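You operate a simulated robot arm through the tools that you are given. There is no shell and no other tool.

The job below is to be done with a simulated robot arm. You get a single attempt, and the scene is never put back.

Task
Bring the tester up to 6 bar with the seated gauge locked in.
Fine: lock it and shut the vent, then prime; never go 1 bar over, stop within 0.2 bar on the master, read the gauge and leave it standing there.

Only the result counts: the job must be done as asked and must still hold three seconds after the hand-in. Knocking over, shifting, dropping, spilling or breaking anything else fails it.

Robot
A 7-joint arm with a two-finger parallel gripper, fixed in place. Base frame: the origin is at the foot of the arm, x ahead of it, y to its left, z up; the work surface is at about z = 876. Lengths are in mm, angles in rad, forces in N, time in s.
With the tool pointing down near the work surface it reaches from about 340 to 740 mm from the base axis. Its first joint turns from -2.496 to 2.496 rad. Payload 3 kg.
The TCP is the grasp point between the finger pads, 30 mm short of the fingertips. In the tool frame z runs along the fingers and y along their closing line. Largest opening 94 mm; finger width 28, thickness 10; the body of the gripper, 50 by 96 mm, starts 55 mm behind the TCP.
Orientation is told as [roll, pitch, yaw] about the base's x, y, z axes, in that order, counted from this pose: with the fingers straight down and closing along the base's y, the tool's x points along the base's -x, its y along +y and its z along -z.

Tools
- The arm moves only by the tool arm_command. Its argument "targets" is one flat list of numbers, 7 for each row, row after row: the turn, a rotation vector about the tool's x, y, z in units of 4 degrees (1.0 is 4 degrees), then the shift along the tool's x, y, z in units of 25 mm (1.0 is 25 mm), then the closure in counts, from 0 (fully open) to 255 (shut). In form: [wx, wy, wz, dx, dy, dz, claw, wx, wy, wz, dx, dy, dz, claw, ...]. A call has 1 to 20 rows; each row shifts and turns the commanded pose from where the row before left it, along the tool's axes as they then stand. A call with a number of a shift or a turn outside -1 to 1 is refused whole. A row lasts 0.2 s, in which the tool goes at most 50 mm and 0.15 rad; a call with a longer step from one row to the next is refused whole, and so is a gripper value outside its range. Where a pose cannot be reached the arm comes as near as it can. A force on the tool above 60 N (or 10 N above the force at the start of the call, whichever is more), or a blocked arm, ends the call early, and 0.2 s more pass. The fingers move at their own pace (about 45 mm/s each) and stop on an object; they squeeze with about 31 N. The grip force told is the motor's: it shows also when the fingers shut on nothing. Time passes only in rows, and 0.2 s behind the last, so rows that do not move let the fingers close. The reply holds the time, the measured pose of the TCP, the force on the tool along the base axes, the opening and the grip force, in the units named above and with some noise, with the torque about the TCP (base axes, N m) and any sound that the robot's microphone picked up.
- Cameras (640 x 400 px; columns grow to the right, rows downward): "scene" is fixed at [402, 499.1, 1497.5]; the picture's right is [-0.71, -0.70, 0.00], its down [-0.53, 0.54, -0.65] and it looks along [0.46, -0.46, -0.76] (base axes); focal length 305 px, centre (320, 200). "wrist" rides on the gripper at [76, 14, -102] in the tool frame; the picture's right is [-0.18, 0.98, 0.00], its down [-0.75, -0.14, -0.64] and it looks along [-0.63, -0.12, 0.77] (tool axes); focal length 243 px, centre (320, 200). There is no depth. A picture from a camera that has moved, and an enlarged one, comes with that camera's place and axes in the base frame and with its lens.
- capture(camera): a new picture of that camera. It takes no simulated time.
- slide_trunk(by): slides the trunk up (or, below 0, down) by that many mm; the arm rides with it, the base frame stays. It gives what a move gives, with no picture.
- inspect(camera, box): a new picture of the part [left, top, right, bottom] of that camera's present view, enlarged. It takes no simulated time.
- close_job(): hands the job in; it is judged then, once.

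Places have to be worked out from the pictures, the camera data and where the tool is seen. Open the gripper and draw the arm clear of the work before you hand the job in, unless the task says otherwise.

The tools are called after "Call:" as name(argument=value, ...) on one line, values as JSON. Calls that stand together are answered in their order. arm_command: Moves the arm, as the interface text tells. Its arguments: {"type":"object","properties":{"targets":{"type":"array"}},"required":["targets"]} The other tools are called the same way: slide_trunk (by) slides the trunk up or down; capture (camera) takes a picture; inspect (camera, box) takes an enlarged picture of a part of a camera's view; close_job () hands the job in.

At the start:

```text
time: 0.0
tool_pos: [553.0, 354.8, 1277.3]
orientation: [-0.002, 0.001, -0.001]
ft_force: [-0.2, 0.5, -0.4]
moment: [0.06, 0.03, 0.04]
opening: 94.0
finger_force: 0.0
trunk travel left (down, up): [-225.0, 165.0]
```

scene: 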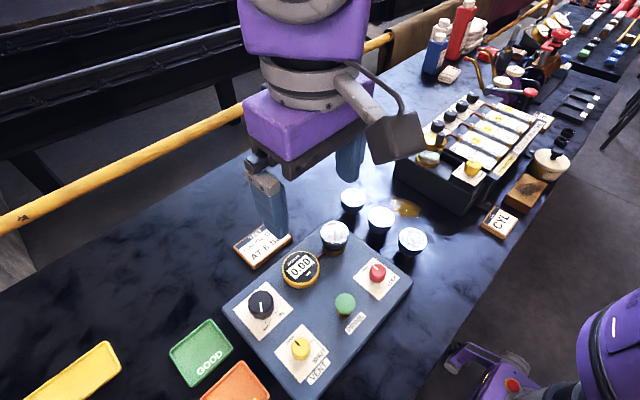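
wrist: 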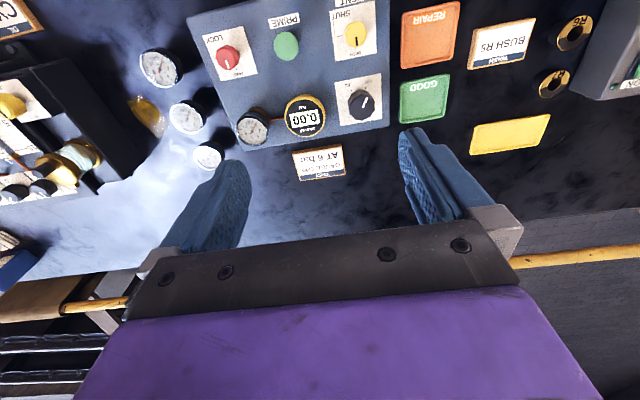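

The pictures show a pressure tester with a red lock knob, a green prime button, a yellow vent knob, a black knob and a digital master. I'll enlarge these parts to read the labels.

Call:
inspect(camera="scene", box=[220, 210, 420, 400])

Call:
inspect(camera="wrist", box=[180, 0, 400, 190])

Call:
inspect(camera="scene", box=[230, 160, 430, 280])

Call:
inspect(camera="scene", box=[380, 60, 580, 240])

```text
2.11 times, centred on (320, 305) of scene
camera zoom: at [402.0, 499.1, 1497.5], right [-0.71, -0.7, 0.0], down [-0.53, 0.54, -0.65], along [0.46, -0.46, -0.76], focal length 641 px, centre (320, -21)
```

zoom: 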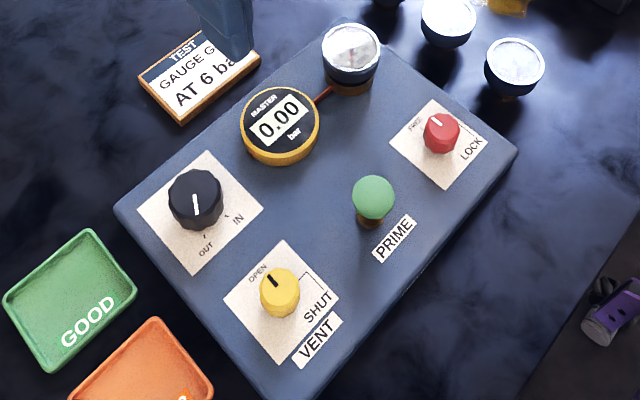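

```text
2.11 times, centred on (290, 95) of wrist
camera zoom: at [477.0, 368.0, 1379.2], right [0.18, 0.98, 0.0], down [0.75, -0.14, 0.64], along [0.63, -0.12, -0.77], focal length 511 px, centre (383, 421)
```

zoom: 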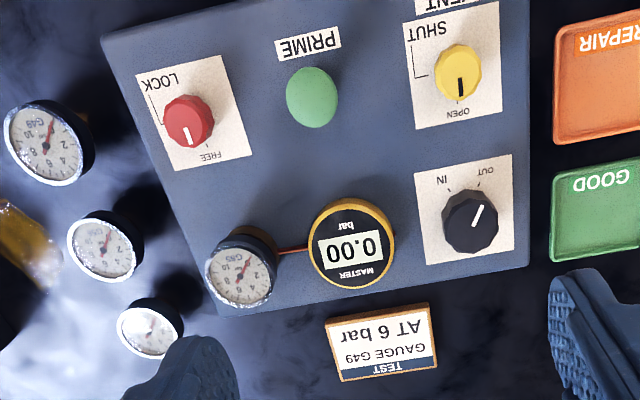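

```text
3.20 times, centred on (330, 220) of scene
camera zoom: at [402.0, 499.1, 1497.5], right [-0.71, -0.7, 0.0], down [-0.53, 0.54, -0.65], along [0.46, -0.46, -0.76], focal length 975 px, centre (288, 136)
```

zoom: 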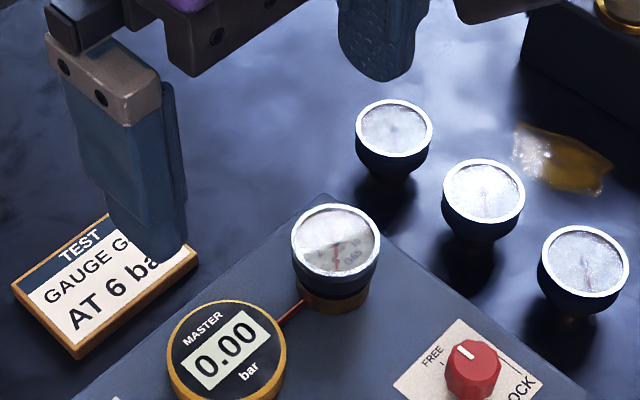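

```text
2.22 times, centred on (480, 150) of scene
camera zoom: at [402.0, 499.1, 1497.5], right [-0.71, -0.7, 0.0], down [-0.53, 0.54, -0.65], along [0.46, -0.46, -0.76], focal length 677 px, centre (-36, 311)
```

zoom: 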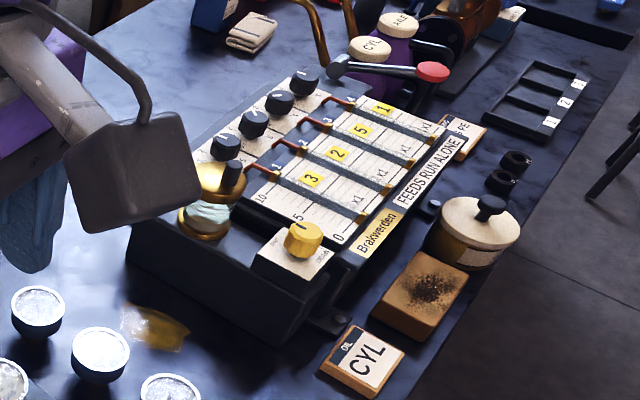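

The knobs read as red FREE→LOCK, yellow OPEN→SHUT, and black IN/OUT. I judge the red knob to be near (525,207), prime (526,305), vent (531,414) and black (640,415), all with tops at z≈930. I'll move to (510,380,1100) with the hand open for a closer look.

Call:
arm_command(targets=[0, 0, 0, 0.215, 0.125, 0.886, 0, 0, 0, 0, 0.215, 0.125, 0.886, 0, 0, 0, 0, 0.215, 0.125, 0.886, 0, 0, 0, 0, 0.215, 0.125, 0.886, 0, 0, 0, 0, 0.215, 0.125, 0.886, 0, 0, 0, 0, 0.215, 0.125, 0.886, 0, 0, 0, 0, 0.215, 0.125, 0.886, 0, 0, 0, 0, 0.215, 0.125, 0.886, 0])

Call:
capture(camera="wrist")

Call:
capture(camera="scene")

```text
time: 1.8
tool_pos: [506.4, 377.2, 1100.6]
orientation: [-0.001, 0.001, 0.001]
ft_force: [0.6, 0.3, 0.5]
moment: [0.0, -0.01, -0.03]
opening: 94.0
finger_force: 0.0
trunk travel left (down, up): [-225.0, 165.0]
```

```text
taken
camera wrist: at [432.0, 391.1, 1203.2], right [0.18, 0.98, 0.0], down [0.75, -0.14, 0.64], along [0.63, -0.12, -0.77], focal length 243 px, centre (320, 200)
```

wrist: 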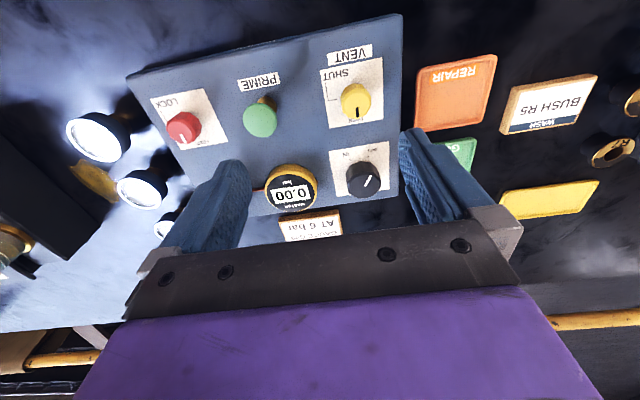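

```text
taken
```

scene: 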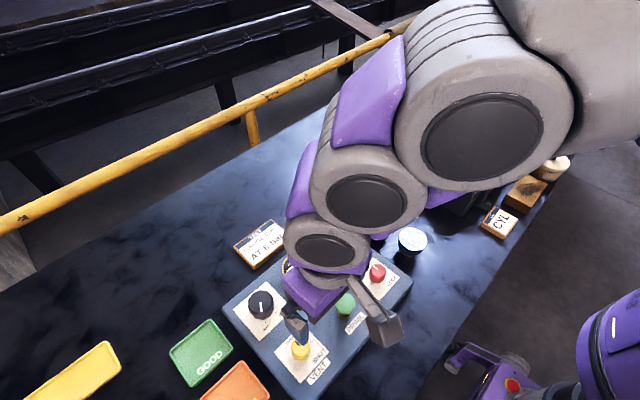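

I'll enlarge the wrist picture to see the dial faces and knob pointers.

Call:
inspect(camera="wrist", box=[250, 30, 410, 210])

Call:
inspect(camera="wrist", box=[320, 130, 400, 210])

Call:
inspect(camera="wrist", box=[130, 50, 290, 160])

```text
2.22 times, centred on (330, 120) of wrist
camera zoom: at [432.0, 391.1, 1203.2], right [0.18, 0.98, 0.0], down [0.75, -0.14, 0.64], along [0.63, -0.12, -0.77], focal length 539 px, centre (298, 378)
```

zoom: 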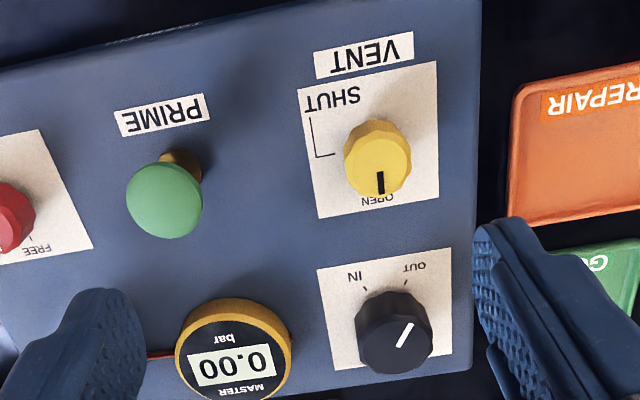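

```text
5.00 times, centred on (360, 170) of wrist
camera zoom: at [432.0, 391.1, 1203.2], right [0.18, 0.98, 0.0], down [0.75, -0.14, 0.64], along [0.63, -0.12, -0.77], focal length 1213 px, centre (120, 350)
```

zoom: 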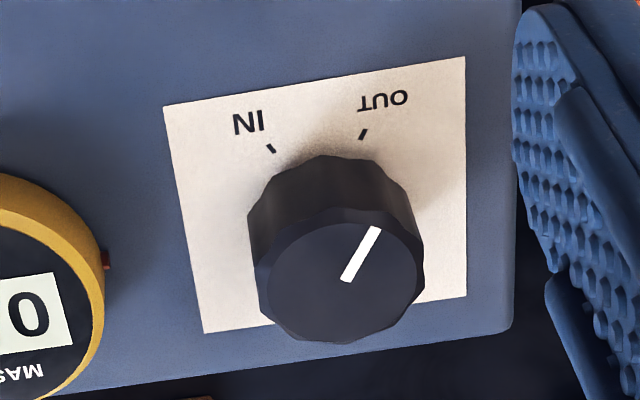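

```text
3.64 times, centred on (210, 105) of wrist
camera zoom: at [432.0, 391.1, 1203.2], right [0.18, 0.98, 0.0], down [0.75, -0.14, 0.64], along [0.63, -0.12, -0.77], focal length 882 px, centre (720, 546)
```

zoom: 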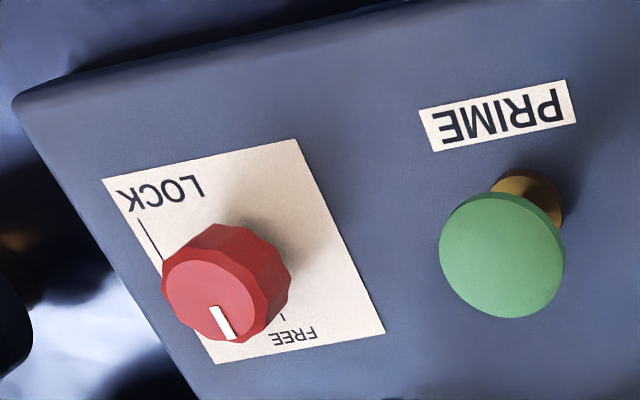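

The black knob points at OUT. Turning clockwise from above should go around to IN, and both red and yellow need a clockwise quarter turn. From two views I place red at (527,200) with its top at z 920, yellow (533,415), black (644,415), green (526,304) with its top at about 932, and the panel top at about 890. I'll move above the red knob and look.

Call:
arm_command(targets=[0, 0, 0, -0.1, -0.886, 0.45, 60, 0, 0, 0, -0.1, -0.886, 0.45, 60, 0, 0, 0, -0.1, -0.886, 0.45, 60, 0, 0, 0, -0.1, -0.886, 0.45, 60, 0, 0, 0, -0.1, -0.886, 0.45, 60, 0, 0, 0, -0.1, -0.886, 0.45, 60, 0, 0, 0, -0.1, -0.886, 0.45, 60, 0, 0, 0, -0.1, -0.886, 0.45, 60, 0, 0, 0, 0, 0, 0, 60])

Call:
capture(camera="wrist")

Call:
capture(camera="scene")

```text
time: 3.8
tool_pos: [526.1, 199.8, 1014.1]
orientation: [0.0, -0.002, 0.002]
ft_force: [0.4, 0.2, 0.0]
moment: [-0.02, 0.01, 0.01]
opening: 71.7
finger_force: 0.0
trunk travel left (down, up): [-225.0, 165.0]
```

```text
taken
camera wrist: at [450.9, 212.9, 1115.3], right [0.18, 0.98, 0.0], down [0.75, -0.14, 0.64], along [0.63, -0.12, -0.77], focal length 243 px, centre (320, 200)
```

wrist: 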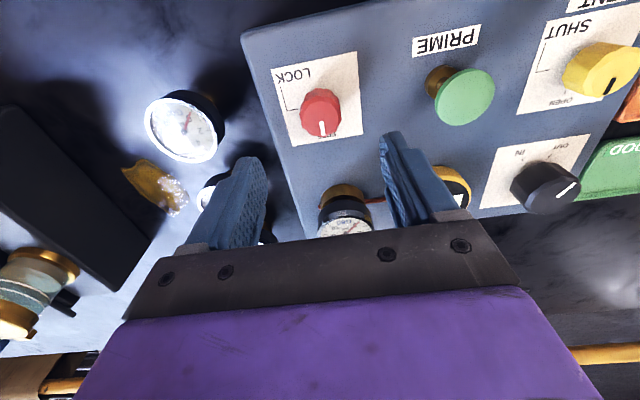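

```text
taken
```

scene: 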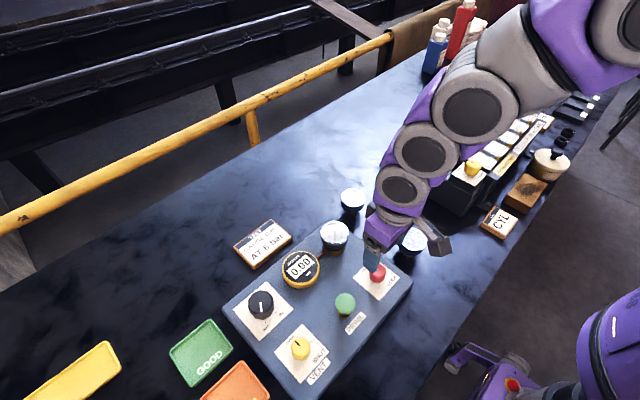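

The wrist view confirms red is directly under the TCP. I'll descend to z≈930, putting the fingertips at about 900, and close on the knob.

Call:
arm_command(targets=[0, 0, 0, 0, 0, 0.8, 60, 0, 0, 0, 0, 0, 0.8, 60, 0, 0, 0, 0, 0, 0.8, 60, 0, 0, 0, 0, 0, 0.6, 60, 0, 0, 0, 0, 0, 0.36, 60, 0, 0, 0, 0, 0, 0, 60])

Call:
capture(camera="wrist")

Call:
inspect(camera="scene", box=[320, 210, 440, 330])

```text
time: 5.2
tool_pos: [528.4, 199.5, 930.5]
orientation: [0.002, 0.0, 0.0]
ft_force: [0.4, 0.7, 0.3]
moment: [-0.03, 0.0, -0.03]
opening: 72.0
finger_force: 0.2
trunk travel left (down, up): [-225.0, 165.0]
```

```text
taken
camera wrist: at [451.5, 213.1, 1031.1], right [0.18, 0.98, 0.0], down [0.75, -0.14, 0.64], along [0.63, -0.12, -0.77], focal length 243 px, centre (320, 200)
```

wrist: 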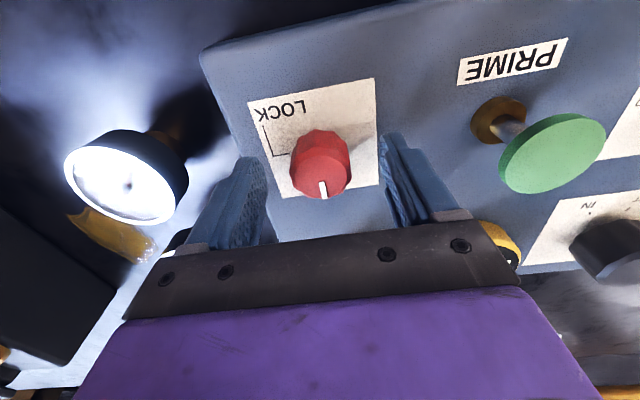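

```text
3.33 times, centred on (380, 270) of scene
camera zoom: at [402.0, 499.1, 1497.5], right [-0.71, -0.7, 0.0], down [-0.53, 0.54, -0.65], along [0.46, -0.46, -0.76], focal length 1015 px, centre (120, -33)
```

zoom: 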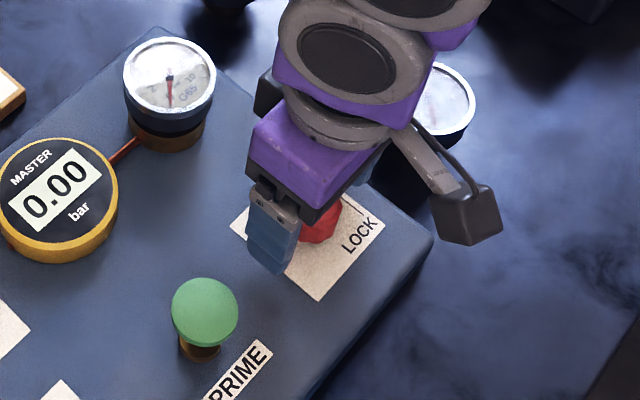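

The fingers straddle the red knob with no contact force. I'll close on it.

Call:
arm_command(targets=[0, 0, 0, 0, 0, 0, 255, 0, 0, 0, 0, 0, 0, 255, 0, 0, 0, 0, 0, 0, 255, 0, 0, 0, 0, 0, 0, 255])

Call:
capture(camera="wrist")

```text
time: 6.2
tool_pos: [526.3, 199.9, 930.2]
orientation: [-0.001, -0.001, 0.002]
ft_force: [0.0, 5.0, 0.9]
moment: [0.26, -0.08, -0.01]
opening: 33.7
finger_force: 45.1
trunk travel left (down, up): [-225.0, 165.0]
```

```text
taken
camera wrist: at [451.5, 213.9, 1031.0], right [0.18, 0.98, 0.0], down [0.75, -0.14, 0.64], along [0.63, -0.12, -0.77], focal length 243 px, centre (320, 200)
```

wrist: 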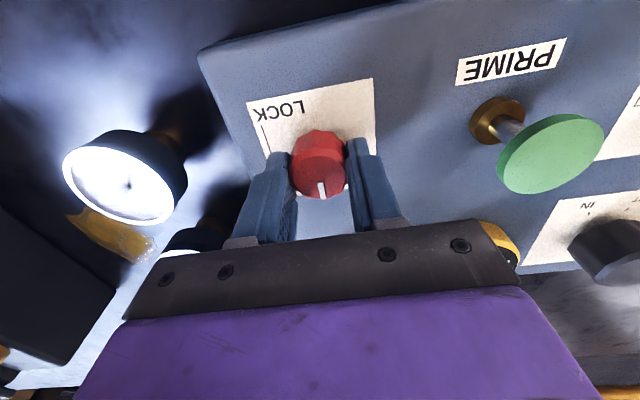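

The grip holds the 33.7 mm knob with only a small 5 N side force. I'll turn clockwise 40° first and check.

Call:
arm_command(targets=[0, 0, 1, 0, 0, 0, 255, 0, 0, 1, 0, 0, 0, 255, 0, 0, 1, 0, 0, 0, 255, 0, 0, 1, 0, 0, 0, 255, 0, 0, 1, 0, 0, 0, 255, 0, 0, 1, 0, 0, 0, 255, 0, 0, 1, 0, 0, 0, 255, 0, 0, 1, 0, 0, 0, 255, 0, 0, 1, 0, 0, 0, 255, 0, 0, 1, 0, 0, 0, 255])

Call:
capture(camera="wrist")

Call:
inspect(camera="scene", box=[320, 210, 440, 330])

```text
time: 8.4
tool_pos: [525.9, 198.0, 929.9]
orientation: [0.002, 0.0, -0.699]
ft_force: [-9.9, -7.7, 15.7]
moment: [-0.98, -0.19, 0.03]
opening: 33.8
finger_force: 44.4
trunk travel left (down, up): [-225.0, 165.0]
```

```text
taken
camera wrist: at [478.1, 258.0, 1031.1], right [0.77, 0.63, 0.0], down [0.49, -0.59, 0.64], along [0.41, -0.49, -0.77], focal length 243 px, centre (320, 200)
```

wrist: 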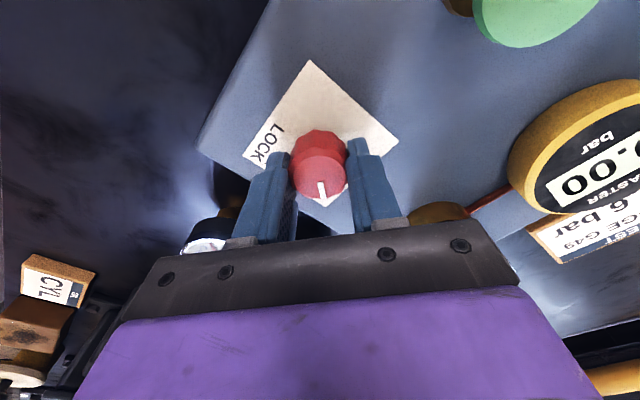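

```text
3.33 times, centred on (380, 270) of scene
camera zoom: at [402.0, 499.1, 1497.5], right [-0.71, -0.7, 0.0], down [-0.53, 0.54, -0.65], along [0.46, -0.46, -0.76], focal length 1015 px, centre (120, -33)
```

zoom: 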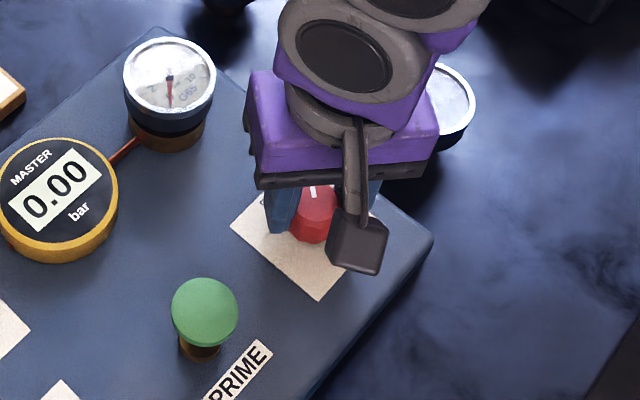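

The knob turns with the hand, and the pointer has kept pace. I'll carry on to about 90°.

Call:
arm_command(targets=[0, 0, 1, 0, 0, 0, 255, 0, 0, 1, 0, 0, 0, 255, 0, 0, 1, 0, 0, 0, 255, 0, 0, 1, 0, 0, 0, 255, 0, 0, 1, 0, 0, 0, 255, 0, 0, 1, 0, 0, 0, 255, 0, 0, 1, 0, 0, 0, 255, 0, 0, 1, 0, 0, 0, 255, 0, 0, 1, 0, 0, 0, 255, 0, 0, 1, 0, 0, 0, 255, 0, 0, 1, 0, 0, 0, 255])

Call:
capture(camera="wrist")

Call:
inspect(camera="scene", box=[320, 210, 440, 330])

```text
time: 10.8
tool_pos: [525.0, 197.3, 929.5]
orientation: [0.0, 0.0, -1.466]
ft_force: [-23.6, -10.2, 6.5]
moment: [-0.57, 0.21, 0.08]
opening: 33.7
finger_force: 44.7
trunk travel left (down, up): [-225.0, 165.0]
```

```text
taken
camera wrist: at [532.1, 274.5, 1031.0], right [1.0, -0.08, 0.0], down [-0.06, -0.77, 0.64], along [-0.05, -0.64, -0.77], focal length 243 px, centre (320, 200)
```

wrist: 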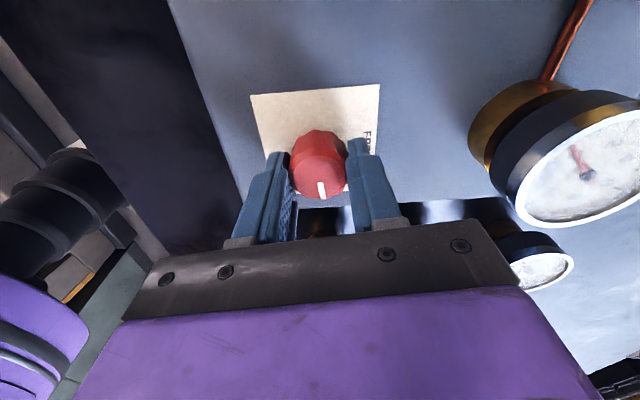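

```text
3.33 times, centred on (380, 270) of scene
camera zoom: at [402.0, 499.1, 1497.5], right [-0.71, -0.7, 0.0], down [-0.53, 0.54, -0.65], along [0.46, -0.46, -0.76], focal length 1015 px, centre (120, -33)
```

zoom: 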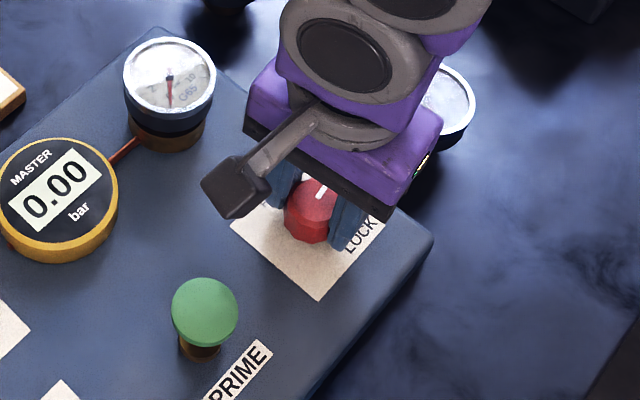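

We are at 84° with some side load in x. I'll relieve that by 1.5 mm and finish the turn to slightly past 90°.

Call:
arm_command(targets=[0, 0, 0, 0, -0.06, 0, 255, 0, 0, 0.8, 0, 0, 0, 255, 0, 0, 0.8, 0, 0, 0, 255, 0, 0, 0.4, 0, 0, 0, 255, 0, 0, 0, 0, 0, 0, 255])

Call:
inspect(camera="wrist", box=[240, 60, 400, 220])

```text
time: 12.0
tool_pos: [524.6, 197.6, 928.1]
orientation: [0.001, 0.002, -1.604]
ft_force: [-24.1, -9.2, 2.0]
moment: [-0.27, 0.47, 0.67]
opening: 33.5
finger_force: 44.9
trunk travel left (down, up): [-225.0, 165.0]
```

```text
2.50 times, centred on (320, 140) of wrist
camera zoom: at [542.3, 273.2, 1031.1], right [0.98, -0.22, 0.0], down [-0.17, -0.75, 0.64], along [-0.14, -0.63, -0.77], focal length 606 px, centre (320, 350)
```

zoom: 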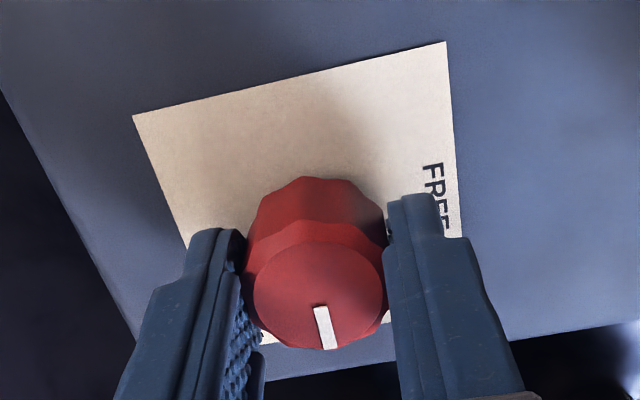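

The torque about z rose to 0.67 N m at 92°, so the red knob is against its LOCK stop. I'll open, lift and check the pointer.

Call:
arm_command(targets=[0, 0, 0, 0, 0, 0, 60, 0, 0, 0, 0, 0, 0, 60, 0, 0, 0, 0, 0, 0, 60, 0, 0, 0, 0, 0, -0.5, 60, 0, 0, 0, 0, 0, -1, 60, 0, 0, 0, 0, 0, -1, 60, 0, 0, 0, 0, 0, -1, 60, 0, 0, 0, 0, 0, 0, 60])

Call:
capture(camera="wrist")

Call:
inspect(camera="scene", box=[320, 210, 440, 330])

```text
time: 13.8
tool_pos: [526.4, 198.4, 1017.4]
orientation: [0.001, 0.0, -1.607]
ft_force: [-0.6, 0.1, -0.7]
moment: [0.01, 0.02, 0.05]
opening: 72.0
finger_force: 0.2
trunk travel left (down, up): [-225.0, 165.0]
```

```text
taken
camera wrist: at [544.5, 274.4, 1118.0], right [0.98, -0.22, 0.0], down [-0.17, -0.75, 0.64], along [-0.14, -0.63, -0.77], focal length 243 px, centre (320, 200)
```

wrist: 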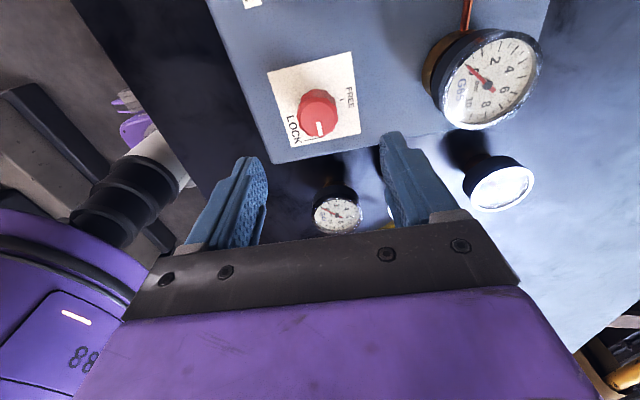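

```text
3.33 times, centred on (380, 270) of scene
camera zoom: at [402.0, 499.1, 1497.5], right [-0.71, -0.7, 0.0], down [-0.53, 0.54, -0.65], along [0.46, -0.46, -0.76], focal length 1015 px, centre (120, -33)
```

zoom: 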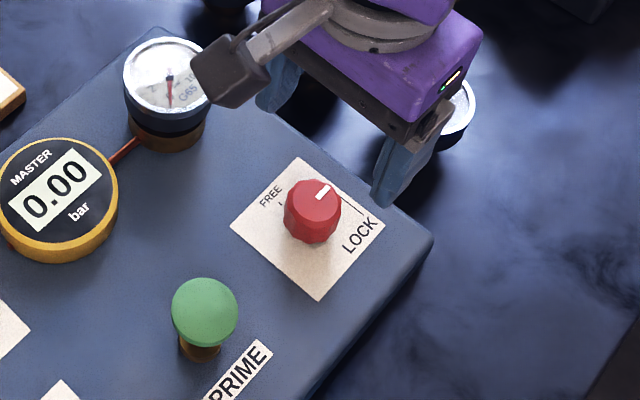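

Red is locked with its pointer on the LOCK tick. Next I'll move over the vent knob at about (533,415) and turn the hand back to yaw 0.

Call:
arm_command(targets=[0, 0, 0, 0.964, -0.008, 0, 60, 0, 0, 0, 0.964, -0.008, 0, 60, 0, 0, 0, 0.964, -0.008, 0, 60, 0, 0, 0, 0.964, -0.008, 0, 60, 0, 0, 0, 0.964, -0.008, 0, 60, 0, 0, 0, 0.964, -0.008, 0, 60, 0, 0, 0, 0.964, -0.008, 0, 60, 0, 0, 0, 0.964, -0.008, 0, 60, 0, 0, 0, 0.964, -0.008, 0, 60, 0, 0, -1, 0, 0, 0, 60, 0, 0, -1, 0, 0, 0, 60, 0, 0, -1, 0, 0, 0, 60, 0, 0, -1, 0, 0, 0, 60, 0, 0, -1, 0, 0, 0, 60, 0, 0, -1, 0, 0, 0, 60, 0, 0, -1, 0, 0, 0, 60, 0, 0, -1, 0, 0, 0, 60, 0, 0, -1, 0, 0, 0, 60, 0, 0, -1, 0, 0, 0, 60, 0, 0, -1, 0, 0, 0, 60])

Call:
arm_command(targets=[0, 0, -1, 0, 0, 0, 60, 0, 0, -1, 0, 0, 0, 60, 0, 0, -1, 0, 0, 0, 60, 0, 0, -1, 0, 0, 0, 60, 0, 0, -1, 0, 0, 0, 60, 0, 0, -1, 0, 0, 0, 60, 0, 0, -1, 0, 0, 0, 60, 0, 0, -1, 0, 0, 0, 60, 0, 0, -1, 0, 0, 0, 60, 0, 0, -1, 0, 0, 0, 60, 0, 0, -1, 0, 0, 0, 60, 0, 0, -1, 0, 0, 0, 60])

Call:
capture(camera="wrist")

```text
time: 18.0
tool_pos: [532.6, 415.7, 1016.1]
orientation: [0.0, -0.001, -0.836]
ft_force: [0.4, -0.1, -0.4]
moment: [0.01, -0.01, -0.01]
opening: 72.0
finger_force: 0.0
trunk travel left (down, up): [-225.0, 165.0]
```

```text
time: 20.6
tool_pos: [530.9, 417.5, 1015.9]
orientation: [0.001, 0.003, 0.001]
ft_force: [0.4, -0.5, -0.2]
moment: [0.01, -0.03, -0.05]
opening: 72.1
finger_force: 0.0
trunk travel left (down, up): [-225.0, 165.0]
```

```text
taken
camera wrist: at [455.9, 430.6, 1117.2], right [0.18, 0.98, 0.0], down [0.75, -0.14, 0.64], along [0.63, -0.12, -0.77], focal length 243 px, centre (320, 200)
```

wrist: 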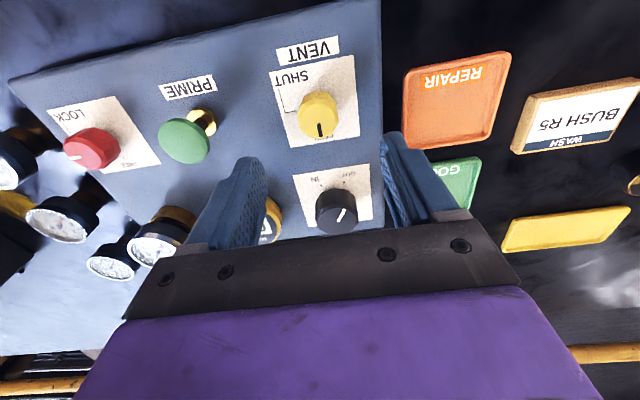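

The yellow knob is at about (534,415.5). I'll nudge to it, descend to z≈930 and close.

Call:
arm_command(targets=[0, 0, 0, -0.08, -0.04, 0.8, 60, 0, 0, 0, 0, 0, 0.8, 60, 0, 0, 0, 0, 0, 0.8, 60, 0, 0, 0, 0, 0, 0.6, 60, 0, 0, 0, 0, 0, 0.4, 60, 0, 0, 0, 0, 0, 0, 60, 0, 0, 0, 0, 0, 0, 255, 0, 0, 0, 0, 0, 0, 255, 0, 0, 0, 0, 0, 0, 255, 0, 0, 0, 0, 0, 0, 255])

Call:
capture(camera="wrist")

```text
time: 22.8
tool_pos: [533.2, 414.8, 929.7]
orientation: [0.0, -0.001, 0.0]
ft_force: [-0.3, -3.1, -1.5]
moment: [-0.1, -0.19, 0.0]
opening: 33.8
finger_force: 44.9
trunk travel left (down, up): [-225.0, 165.0]
```

```text
taken
camera wrist: at [458.5, 429.0, 1031.6], right [0.18, 0.98, 0.0], down [0.75, -0.14, 0.64], along [0.63, -0.12, -0.77], focal length 243 px, centre (320, 200)
```

wrist: 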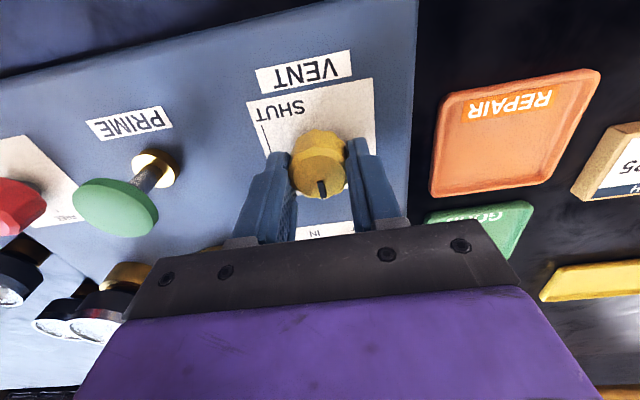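

The vent knob is gripped, so I'll turn it 80° clockwise.

Call:
arm_command(targets=[0, 0, 1, 0, 0, 0, 255, 0, 0, 1, 0, 0, 0, 255, 0, 0, 1, 0, 0, 0, 255, 0, 0, 1, 0, 0, 0, 255, 0, 0, 1, 0, 0, 0, 255, 0, 0, 1, 0, 0, 0, 255, 0, 0, 1, 0, 0, 0, 255, 0, 0, 1, 0, 0, 0, 255, 0, 0, 1, 0, 0, 0, 255, 0, 0, 1, 0, 0, 0, 255, 0, 0, 1, 0, 0, 0, 255, 0, 0, 1, 0, 0, 0, 255, 0, 0, 1, 0, 0, 0, 255, 0, 0, 1, 0, 0, 0, 255, 0, 0, 1, 0, 0, 0, 255, 0, 0, 1, 0, 0, 0, 255, 0, 0, 1, 0, 0, 0, 255, 0, 0, 1, 0, 0, 0, 255, 0, 0, 1, 0, 0, 0, 255, 0, 0, 1, 0, 0, 0, 255])

Call:
capture(camera="wrist")

```text
time: 27.0
tool_pos: [531.9, 415.8, 931.3]
orientation: [-0.001, 0.002, -1.397]
ft_force: [-32.1, -23.6, -25.2]
moment: [0.31, 0.53, 0.01]
opening: 33.4
finger_force: 44.9
trunk travel left (down, up): [-225.0, 165.0]
```

```text
taken
camera wrist: at [533.2, 492.9, 1033.6], right [1.0, -0.01, 0.0], down [-0.01, -0.77, 0.64], along [-0.01, -0.64, -0.77], focal length 243 px, centre (320, 200)
```

wrist: 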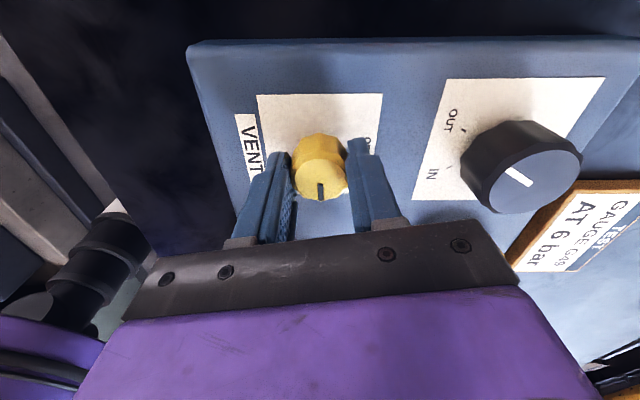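

The turn went well, but side load has built up to about 45 N. I'll ease the command about 2 mm along that force and finish past 90°.

Call:
arm_command(targets=[0, 0, 0, -0.045, -0.09, 0.05, 255, 0, 0, 0.8, 0, 0, 0, 255, 0, 0, 0.8, 0, 0, 0, 255, 0, 0, 0.8, 0, 0, 0, 255, 0, 0, 0.6, 0, 0, 0, 255, 0, 0, 0, 0, 0, 0, 255])

Call:
inspect(camera="wrist", box=[220, 60, 400, 220])

```text
time: 28.4
tool_pos: [532.7, 416.5, 931.9]
orientation: [0.006, 0.003, -1.606]
ft_force: [-12.7, -1.0, 16.9]
moment: [-0.14, 0.9, 0.46]
opening: 33.6
finger_force: 44.8
trunk travel left (down, up): [-225.0, 165.0]
```

```text
2.50 times, centred on (310, 140) of wrist
camera zoom: at [548.8, 490.8, 1033.9], right [0.98, -0.22, 0.0], down [-0.17, -0.75, 0.64], along [-0.14, -0.62, -0.77], focal length 606 px, centre (345, 350)
```

zoom: 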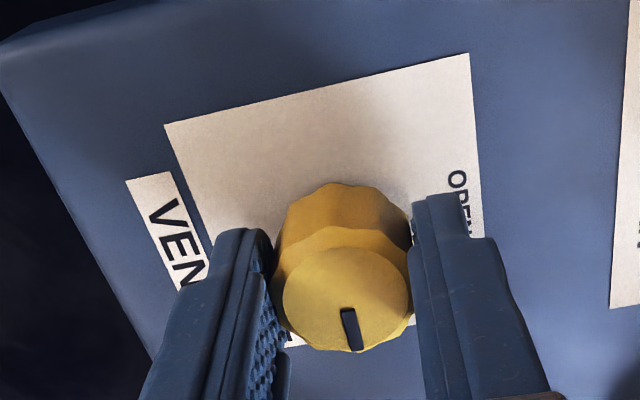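

The vent is at 92° with its stop torque present (0.46 N m). I'll release it, lift and check both knobs and the master.

Call:
arm_command(targets=[0, 0, 0, 0, 0, 0, 60, 0, 0, 0, 0, 0, 0, 60, 0, 0, 0, 0, 0, 0, 60, 0, 0, 0, 0, 0, -0.5, 60, 0, 0, 0, 0, 0, -1, 60, 0, 0, 0, 0, 0, -1, 60, 0, 0, 0, 0, 0, -1, 60, 0, 0, 0, 0, 0, 0, 60])

Call:
capture(camera="wrist")

Call:
inspect(camera="scene", box=[220, 210, 420, 400])

```text
time: 30.2
tool_pos: [532.8, 415.4, 1016.2]
orientation: [0.0, 0.0, -1.606]
ft_force: [-0.2, 0.0, -0.3]
moment: [-0.01, 0.01, 0.0]
opening: 71.8
finger_force: 0.1
trunk travel left (down, up): [-225.0, 165.0]
```

```text
taken
camera wrist: at [550.5, 489.8, 1117.9], right [0.98, -0.22, 0.0], down [-0.17, -0.75, 0.64], along [-0.14, -0.63, -0.77], focal length 243 px, centre (320, 200)
```

wrist: 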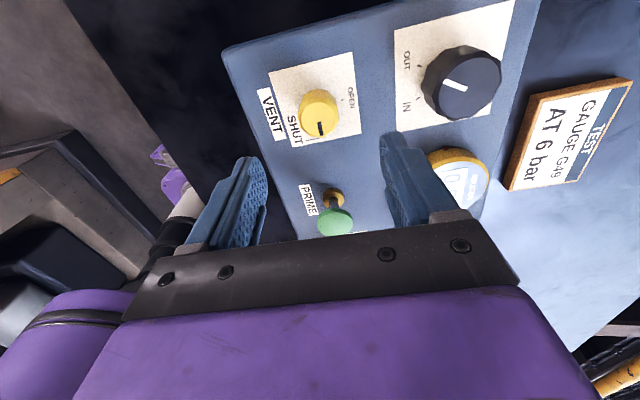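

```text
2.11 times, centred on (320, 305) of scene
camera zoom: at [402.0, 499.1, 1497.5], right [-0.71, -0.7, 0.0], down [-0.53, 0.54, -0.65], along [0.46, -0.46, -0.76], focal length 641 px, centre (320, -21)
```

zoom: 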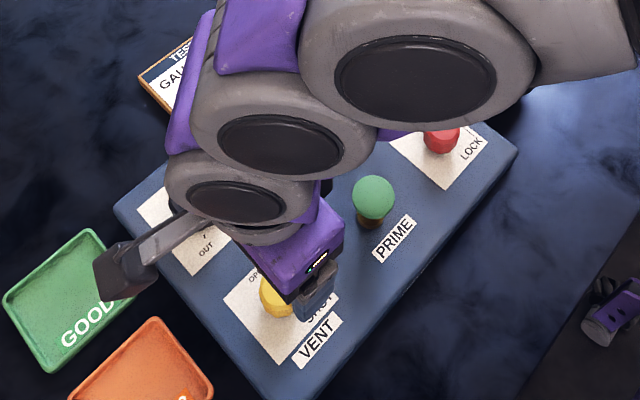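

Vent and lock are both set with their pointers on the ticks. I'll go over the green prime button at about (526,304) with closed fingers, keeping this yaw so the master stays visible on the right of the wrist view.

Call:
arm_command(targets=[0, 0, 0, -0.889, -0.023, 0.1, 255, 0, 0, 0, -0.889, -0.023, 0.1, 255, 0, 0, 0, -0.889, -0.023, 0.1, 255, 0, 0, 0, -0.889, -0.023, 0.1, 255, 0, 0, 0, -0.889, -0.023, 0.1, 255, 0, 0, 0, 0, 0, 0, 255, 0, 0, 0, 0, 0, 0, 255])

Call:
capture(camera="wrist")

Call:
capture(camera="scene")

```text
time: 31.8
tool_pos: [526.0, 304.3, 1004.4]
orientation: [0.0, 0.001, -1.604]
ft_force: [0.4, 0.0, 0.1]
moment: [-0.01, -0.03, 0.02]
opening: 0.2
finger_force: 31.4
trunk travel left (down, up): [-225.0, 165.0]
```

```text
taken
camera wrist: at [544.0, 379.0, 1106.4], right [0.98, -0.22, 0.0], down [-0.17, -0.75, 0.64], along [-0.14, -0.63, -0.77], focal length 243 px, centre (320, 200)
```

wrist: 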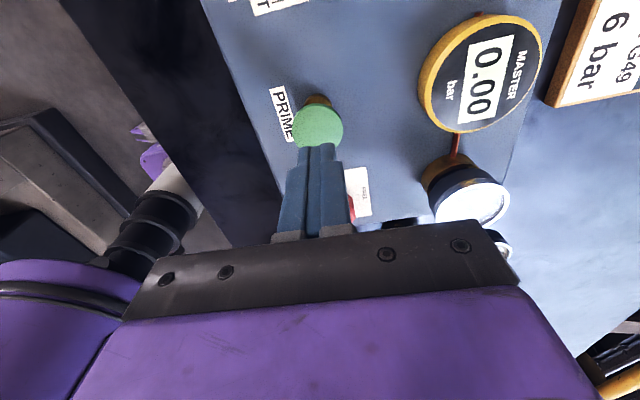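

```text
taken
```

scene: 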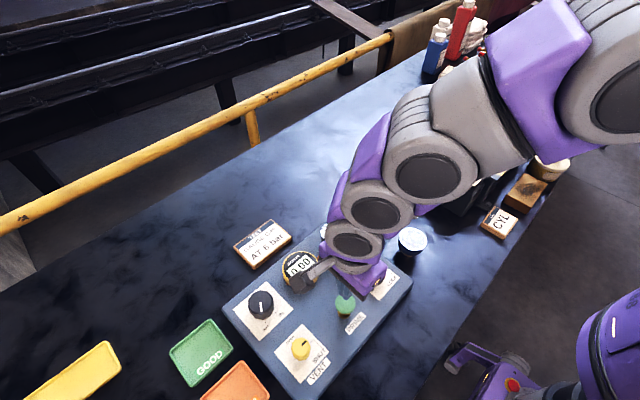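

The fingertips are over the green cap, about 42 mm above it. I'll descend until just above it, then press down in 2 mm steps and check force and master.

Call:
arm_command(targets=[0, 0, 0, 0, 0, 0.7, 255, 0, 0, 0, 0, 0, 0.6, 255, 0, 0, 0, 0, 0, 0.2, 255, 0, 0, 0, 0, 0, 0.08, 255, 0, 0, 0, 0, 0, 0.08, 255])

Call:
capture(camera="wrist")

```text
time: 33.0
tool_pos: [526.2, 303.5, 964.2]
orientation: [0.001, 0.002, -1.608]
ft_force: [2.9, 2.3, 6.6]
moment: [-0.02, -0.11, 0.1]
opening: 0.0
finger_force: 30.7
trunk travel left (down, up): [-225.0, 165.0]
```

```text
taken
camera wrist: at [543.1, 378.7, 1064.7], right [0.98, -0.22, 0.0], down [-0.17, -0.75, 0.64], along [-0.14, -0.63, -0.77], focal length 243 px, centre (320, 200)
```

wrist: 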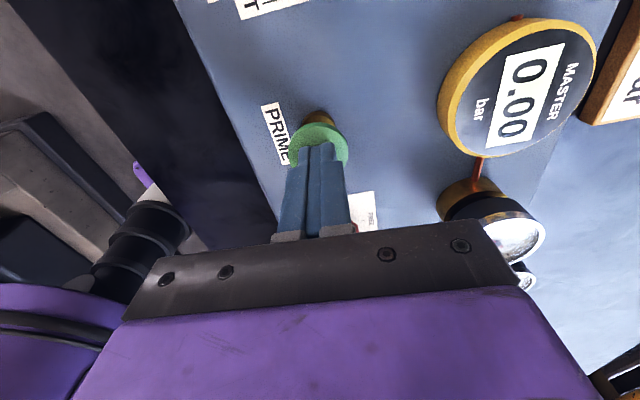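

Contact is made at tip z≈934 with 6.6 N and the master still at 0.00. I'll press on 4 mm in small steps.

Call:
arm_command(targets=[0, 0, 0, 0, 0, 0.06, 255, 0, 0, 0, 0, 0, 0.06, 255, 0, 0, 0, 0, 0, 0.06, 255])

Call:
inspect(camera="wrist", box=[240, 0, 640, 250])

```text
time: 33.8
tool_pos: [524.9, 304.1, 958.4]
orientation: [0.002, 0.0, -1.602]
ft_force: [2.4, 3.1, 7.6]
moment: [0.06, -0.03, -0.01]
opening: 0.0
finger_force: 31.0
trunk travel left (down, up): [-225.0, 165.0]
```

```text
1.60 times, centred on (440, 125) of wrist
camera zoom: at [543.0, 378.7, 1060.3], right [0.98, -0.22, 0.0], down [-0.17, -0.75, 0.64], along [-0.14, -0.63, -0.77], focal length 388 px, centre (128, 320)
```

zoom: 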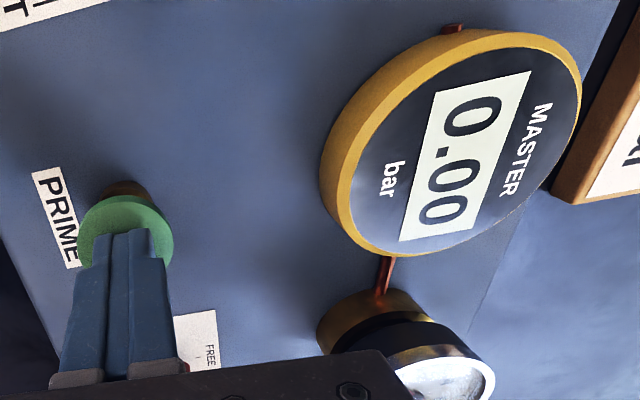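

The cap is moving down against a light spring (7.6 N) and the master is still 0.00, so I'll keep pressing.

Call:
arm_command(targets=[0, 0, 0, 0, 0, 0.08, 255, 0, 0, 0, 0, 0, 0.08, 255, 0, 0, 0, 0, 0, 0.08, 255])

Call:
inspect(camera="wrist", box=[240, 0, 640, 250])

```text
time: 34.6
tool_pos: [524.9, 303.4, 953.7]
orientation: [0.001, 0.001, -1.605]
ft_force: [4.6, 3.1, 10.4]
moment: [-0.09, -0.13, 0.08]
opening: 0.0
finger_force: 31.0
trunk travel left (down, up): [-225.0, 165.0]
heard: click
```

```text
1.60 times, centred on (440, 125) of wrist
camera zoom: at [542.6, 378.3, 1054.2], right [0.98, -0.22, 0.0], down [-0.17, -0.75, 0.64], along [-0.14, -0.63, -0.77], focal length 388 px, centre (128, 320)
```

zoom: 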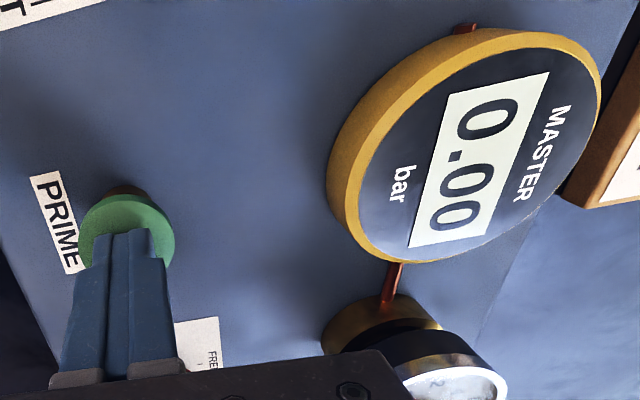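

A click was heard. I'll hold for a moment and watch the master.

Call:
arm_command(targets=[0, 0, 0, 0, 0, 0, 255, 0, 0, 0, 0, 0, 0, 255])

Call:
inspect(camera="wrist", box=[240, 0, 640, 250])

```text
time: 35.2
tool_pos: [524.9, 302.7, 953.3]
orientation: [-0.001, 0.001, -1.606]
ft_force: [4.4, 3.1, 10.0]
moment: [0.05, -0.11, -0.03]
opening: 0.1
finger_force: 31.4
trunk travel left (down, up): [-225.0, 165.0]
```

```text
1.60 times, centred on (440, 125) of wrist
camera zoom: at [542.5, 378.3, 1054.1], right [0.98, -0.22, 0.0], down [-0.17, -0.75, 0.64], along [-0.14, -0.63, -0.77], focal length 388 px, centre (128, 320)
```

zoom: 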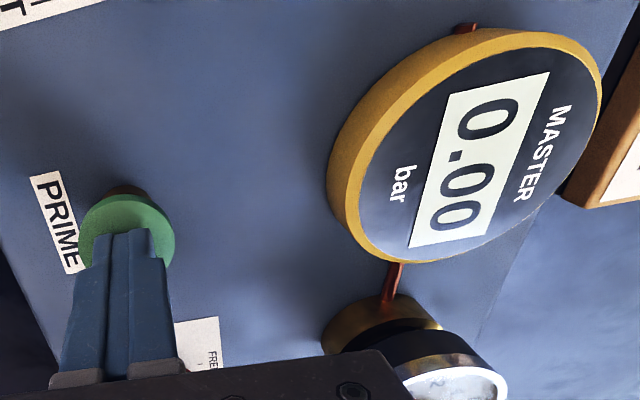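

The master stays at 0.00, so priming probably only fills the line. I'll release the button and re-check.

Call:
arm_command(targets=[0, 0, 0, 0, 0, -0.3, 255, 0, 0, 0, 0, 0, -0.6, 255, 0, 0, 0, 0, 0, -0.9, 255, 0, 0, 0, 0, 0, -0.9, 255])

Call:
inspect(camera="wrist", box=[240, 0, 640, 250])

Call:
inspect(camera="scene", box=[220, 210, 420, 400])

```text
time: 36.2
tool_pos: [524.9, 303.0, 1021.1]
orientation: [0.001, 0.002, -1.605]
ft_force: [0.7, 0.3, 0.3]
moment: [0.01, 0.0, 0.01]
opening: 0.1
finger_force: 31.2
trunk travel left (down, up): [-225.0, 165.0]
```

```text
1.60 times, centred on (440, 125) of wrist
camera zoom: at [542.7, 378.6, 1121.9], right [0.98, -0.22, 0.0], down [-0.17, -0.75, 0.64], along [-0.14, -0.63, -0.77], focal length 388 px, centre (128, 320)
```

zoom: 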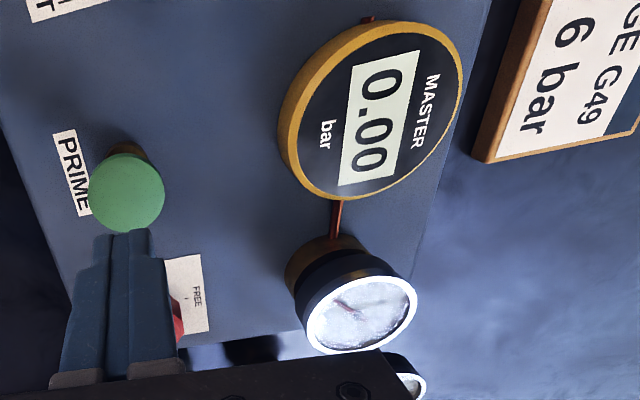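

```text
2.11 times, centred on (320, 305) of scene
camera zoom: at [402.0, 499.1, 1497.5], right [-0.71, -0.7, 0.0], down [-0.53, 0.54, -0.65], along [0.46, -0.46, -0.76], focal length 641 px, centre (320, -21)
```

zoom: 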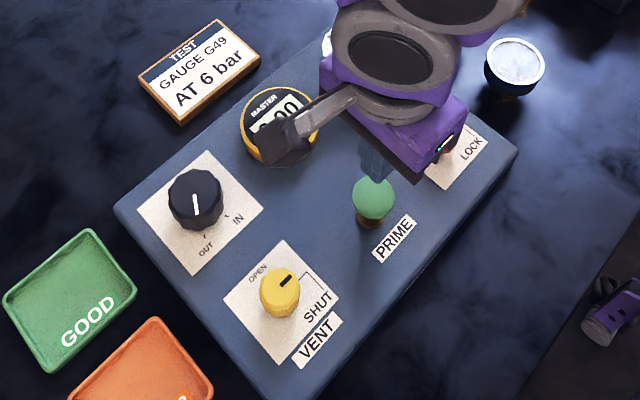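

The button has popped back, the vent is at SHUT, and the pressure is still 0. Next is the black screw at (644,415). I'll turn the hand to yaw ≈ +44°, where the master should stay visible past the fingers, and go over it.

Call:
arm_command(targets=[0, 0, -1, 0, 0, 0, 30, 0, 0, -1, 0, 0, 0, 30, 0, 0, -1, 0, 0, 0, 30, 0, 0, -1, 0, 0, 0, 30, 0, 0, -1, 0, 0, 0, 30, 0, 0, -1, 0, 0, 0, 30, 0, 0, -1, 0, 0, 0, 30, 0, 0, -1, 0, 0, 0, 30, 0, 0, -1, 0, 0, 0, 30, 0, 0, -1, 0, 0, 0, 30, 0, 0, -1, 0, 0, 0, 30, 0, 0, -1, 0, 0, 0, 30, 0, 0, -1, 0, 0, 0, 30, 0, 0, -1, 0, 0, 0, 30, 0, 0, -1, 0, 0, 0, 30, 0, 0, -1, 0, 0, 0, 30, 0, 0, -1, 0, 0, 0, 30, 0, 0, -1, 0, 0, 0, 30, 0, 0, -1, 0, 0, 0, 30, 0, 0, -1, 0, 0, 0, 30])

Call:
arm_command(targets=[0, 0, -1, 0, 0, 0, 30, 0, 0, -1, 0, 0, 0, 30, 0, 0, -1, 0, 0, 0, 30, 0, 0, -1, 0, 0, 0, 30, 0, 0, -1, 0, 0, 0, 30, 0, 0, -1, 0, 0, 0, 30, 0, 0, -1, 0, 0, 0, 30, 0, 0, -1, 0, 0, 0, 30, 0, 0, -1, 0, 0, 0, 30, 0, 0, -1, 0, 0, 0, 30, 0, 0, -1, 0, 0, 0, 30, 0, 0, -1, 0, 0, 0, 30, 0, 0, -1, 0, 0, 0, 30, 0, 0, -1, 0, 0, 0, 30])

Call:
arm_command(targets=[0, 0, 0, -0.817, -0.011, 0, 30, 0, 0, 0, -0.817, -0.011, 0, 30, 0, 0, 0, -0.817, -0.011, 0, 30, 0, 0, 0, -0.817, -0.011, 0, 30, 0, 0, 0, -0.817, -0.011, 0, 30, 0, 0, 0, -0.817, -0.011, 0, 30, 0, 0, 0, -0.817, -0.011, 0, 30, 0, 0, 0, -0.817, -0.011, 0, 30, 0, 0, 0, 0, 0, 0, 30])

Call:
capture(camera="wrist")

Call:
capture(camera="scene")

```text
time: 40.4
tool_pos: [525.4, 304.4, 1020.7]
orientation: [0.0, 0.001, -0.208]
ft_force: [0.1, 0.7, -0.1]
moment: [-0.01, 0.02, 0.03]
opening: 83.0
finger_force: 0.1
trunk travel left (down, up): [-225.0, 165.0]
```

```text
time: 43.4
tool_pos: [525.1, 303.7, 1020.7]
orientation: [-0.001, 0.0, 0.769]
ft_force: [0.2, 0.5, 0.1]
moment: [-0.01, 0.01, 0.01]
opening: 83.1
finger_force: 0.0
trunk travel left (down, up): [-225.0, 165.0]
```

```text
time: 45.4
tool_pos: [639.6, 410.8, 1020.6]
orientation: [-0.002, 0.001, 0.768]
ft_force: [-0.2, -0.2, 0.7]
moment: [0.0, 0.03, 0.02]
opening: 82.5
finger_force: 0.1
out of reach, approached as far as the arm can: row 8
trunk travel left (down, up): [-225.0, 165.0]
```

```text
taken
camera wrist: at [575.4, 367.6, 1121.5], right [-0.55, 0.83, 0.0], down [0.64, 0.42, 0.64], along [0.54, 0.35, -0.77], focal length 243 px, centre (320, 200)
```

wrist: 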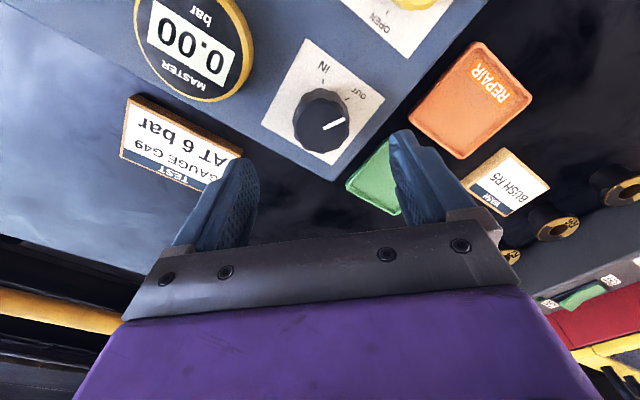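

```text
taken
```

scene: 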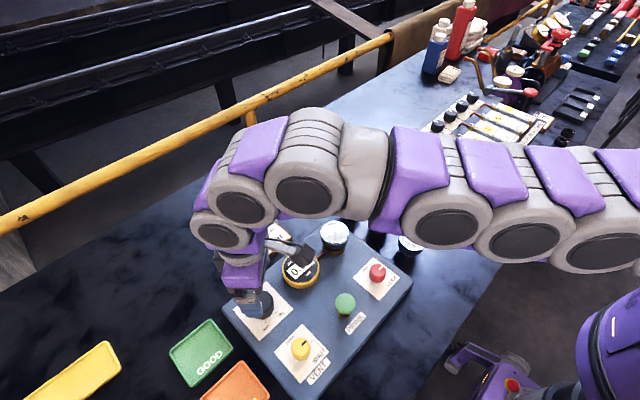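

The arm reached only (640,411), just short of the black knob, at its reach limit. The shoulder seems to sit above the wrist, so I'll raise the hand 60 mm and then lower the trunk 60 mm to gain reach.

Call:
arm_command(targets=[0, 0, 0, 0, 0, -0.8, 30, 0, 0, 0, 0, 0, -0.8, 30, 0, 0, 0, 0, 0, -0.8, 30, 0, 0, 0, 0, 0, 0, 30])

Call:
slide_trunk(by=-60)

Call:
capture(camera="wrist")

```text
time: 46.4
tool_pos: [639.9, 411.3, 1080.9]
orientation: [0.002, 0.0, 0.77]
ft_force: [0.4, -0.1, -0.9]
moment: [0.01, 0.01, 0.01]
opening: 82.9
finger_force: 0.1
trunk travel left (down, up): [-225.0, 165.0]
```

```text
time: 47.4
tool_pos: [638.9, 411.2, 1020.5]
orientation: [0.0, 0.0, 0.768]
ft_force: [0.0, -0.3, 0.7]
moment: [0.0, 0.0, 0.02]
opening: 82.8
finger_force: 0.0
trunk travel left (down, up): [-165.0, 225.0]
```

```text
taken
camera wrist: at [575.0, 367.9, 1122.5], right [-0.55, 0.83, 0.0], down [0.64, 0.42, 0.64], along [0.54, 0.35, -0.77], focal length 243 px, centre (320, 200)
```

wrist: 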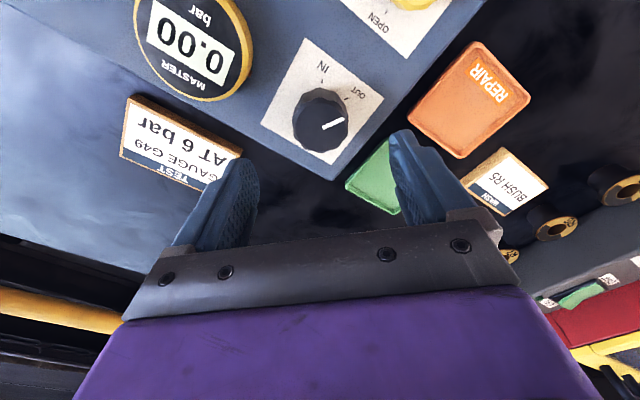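

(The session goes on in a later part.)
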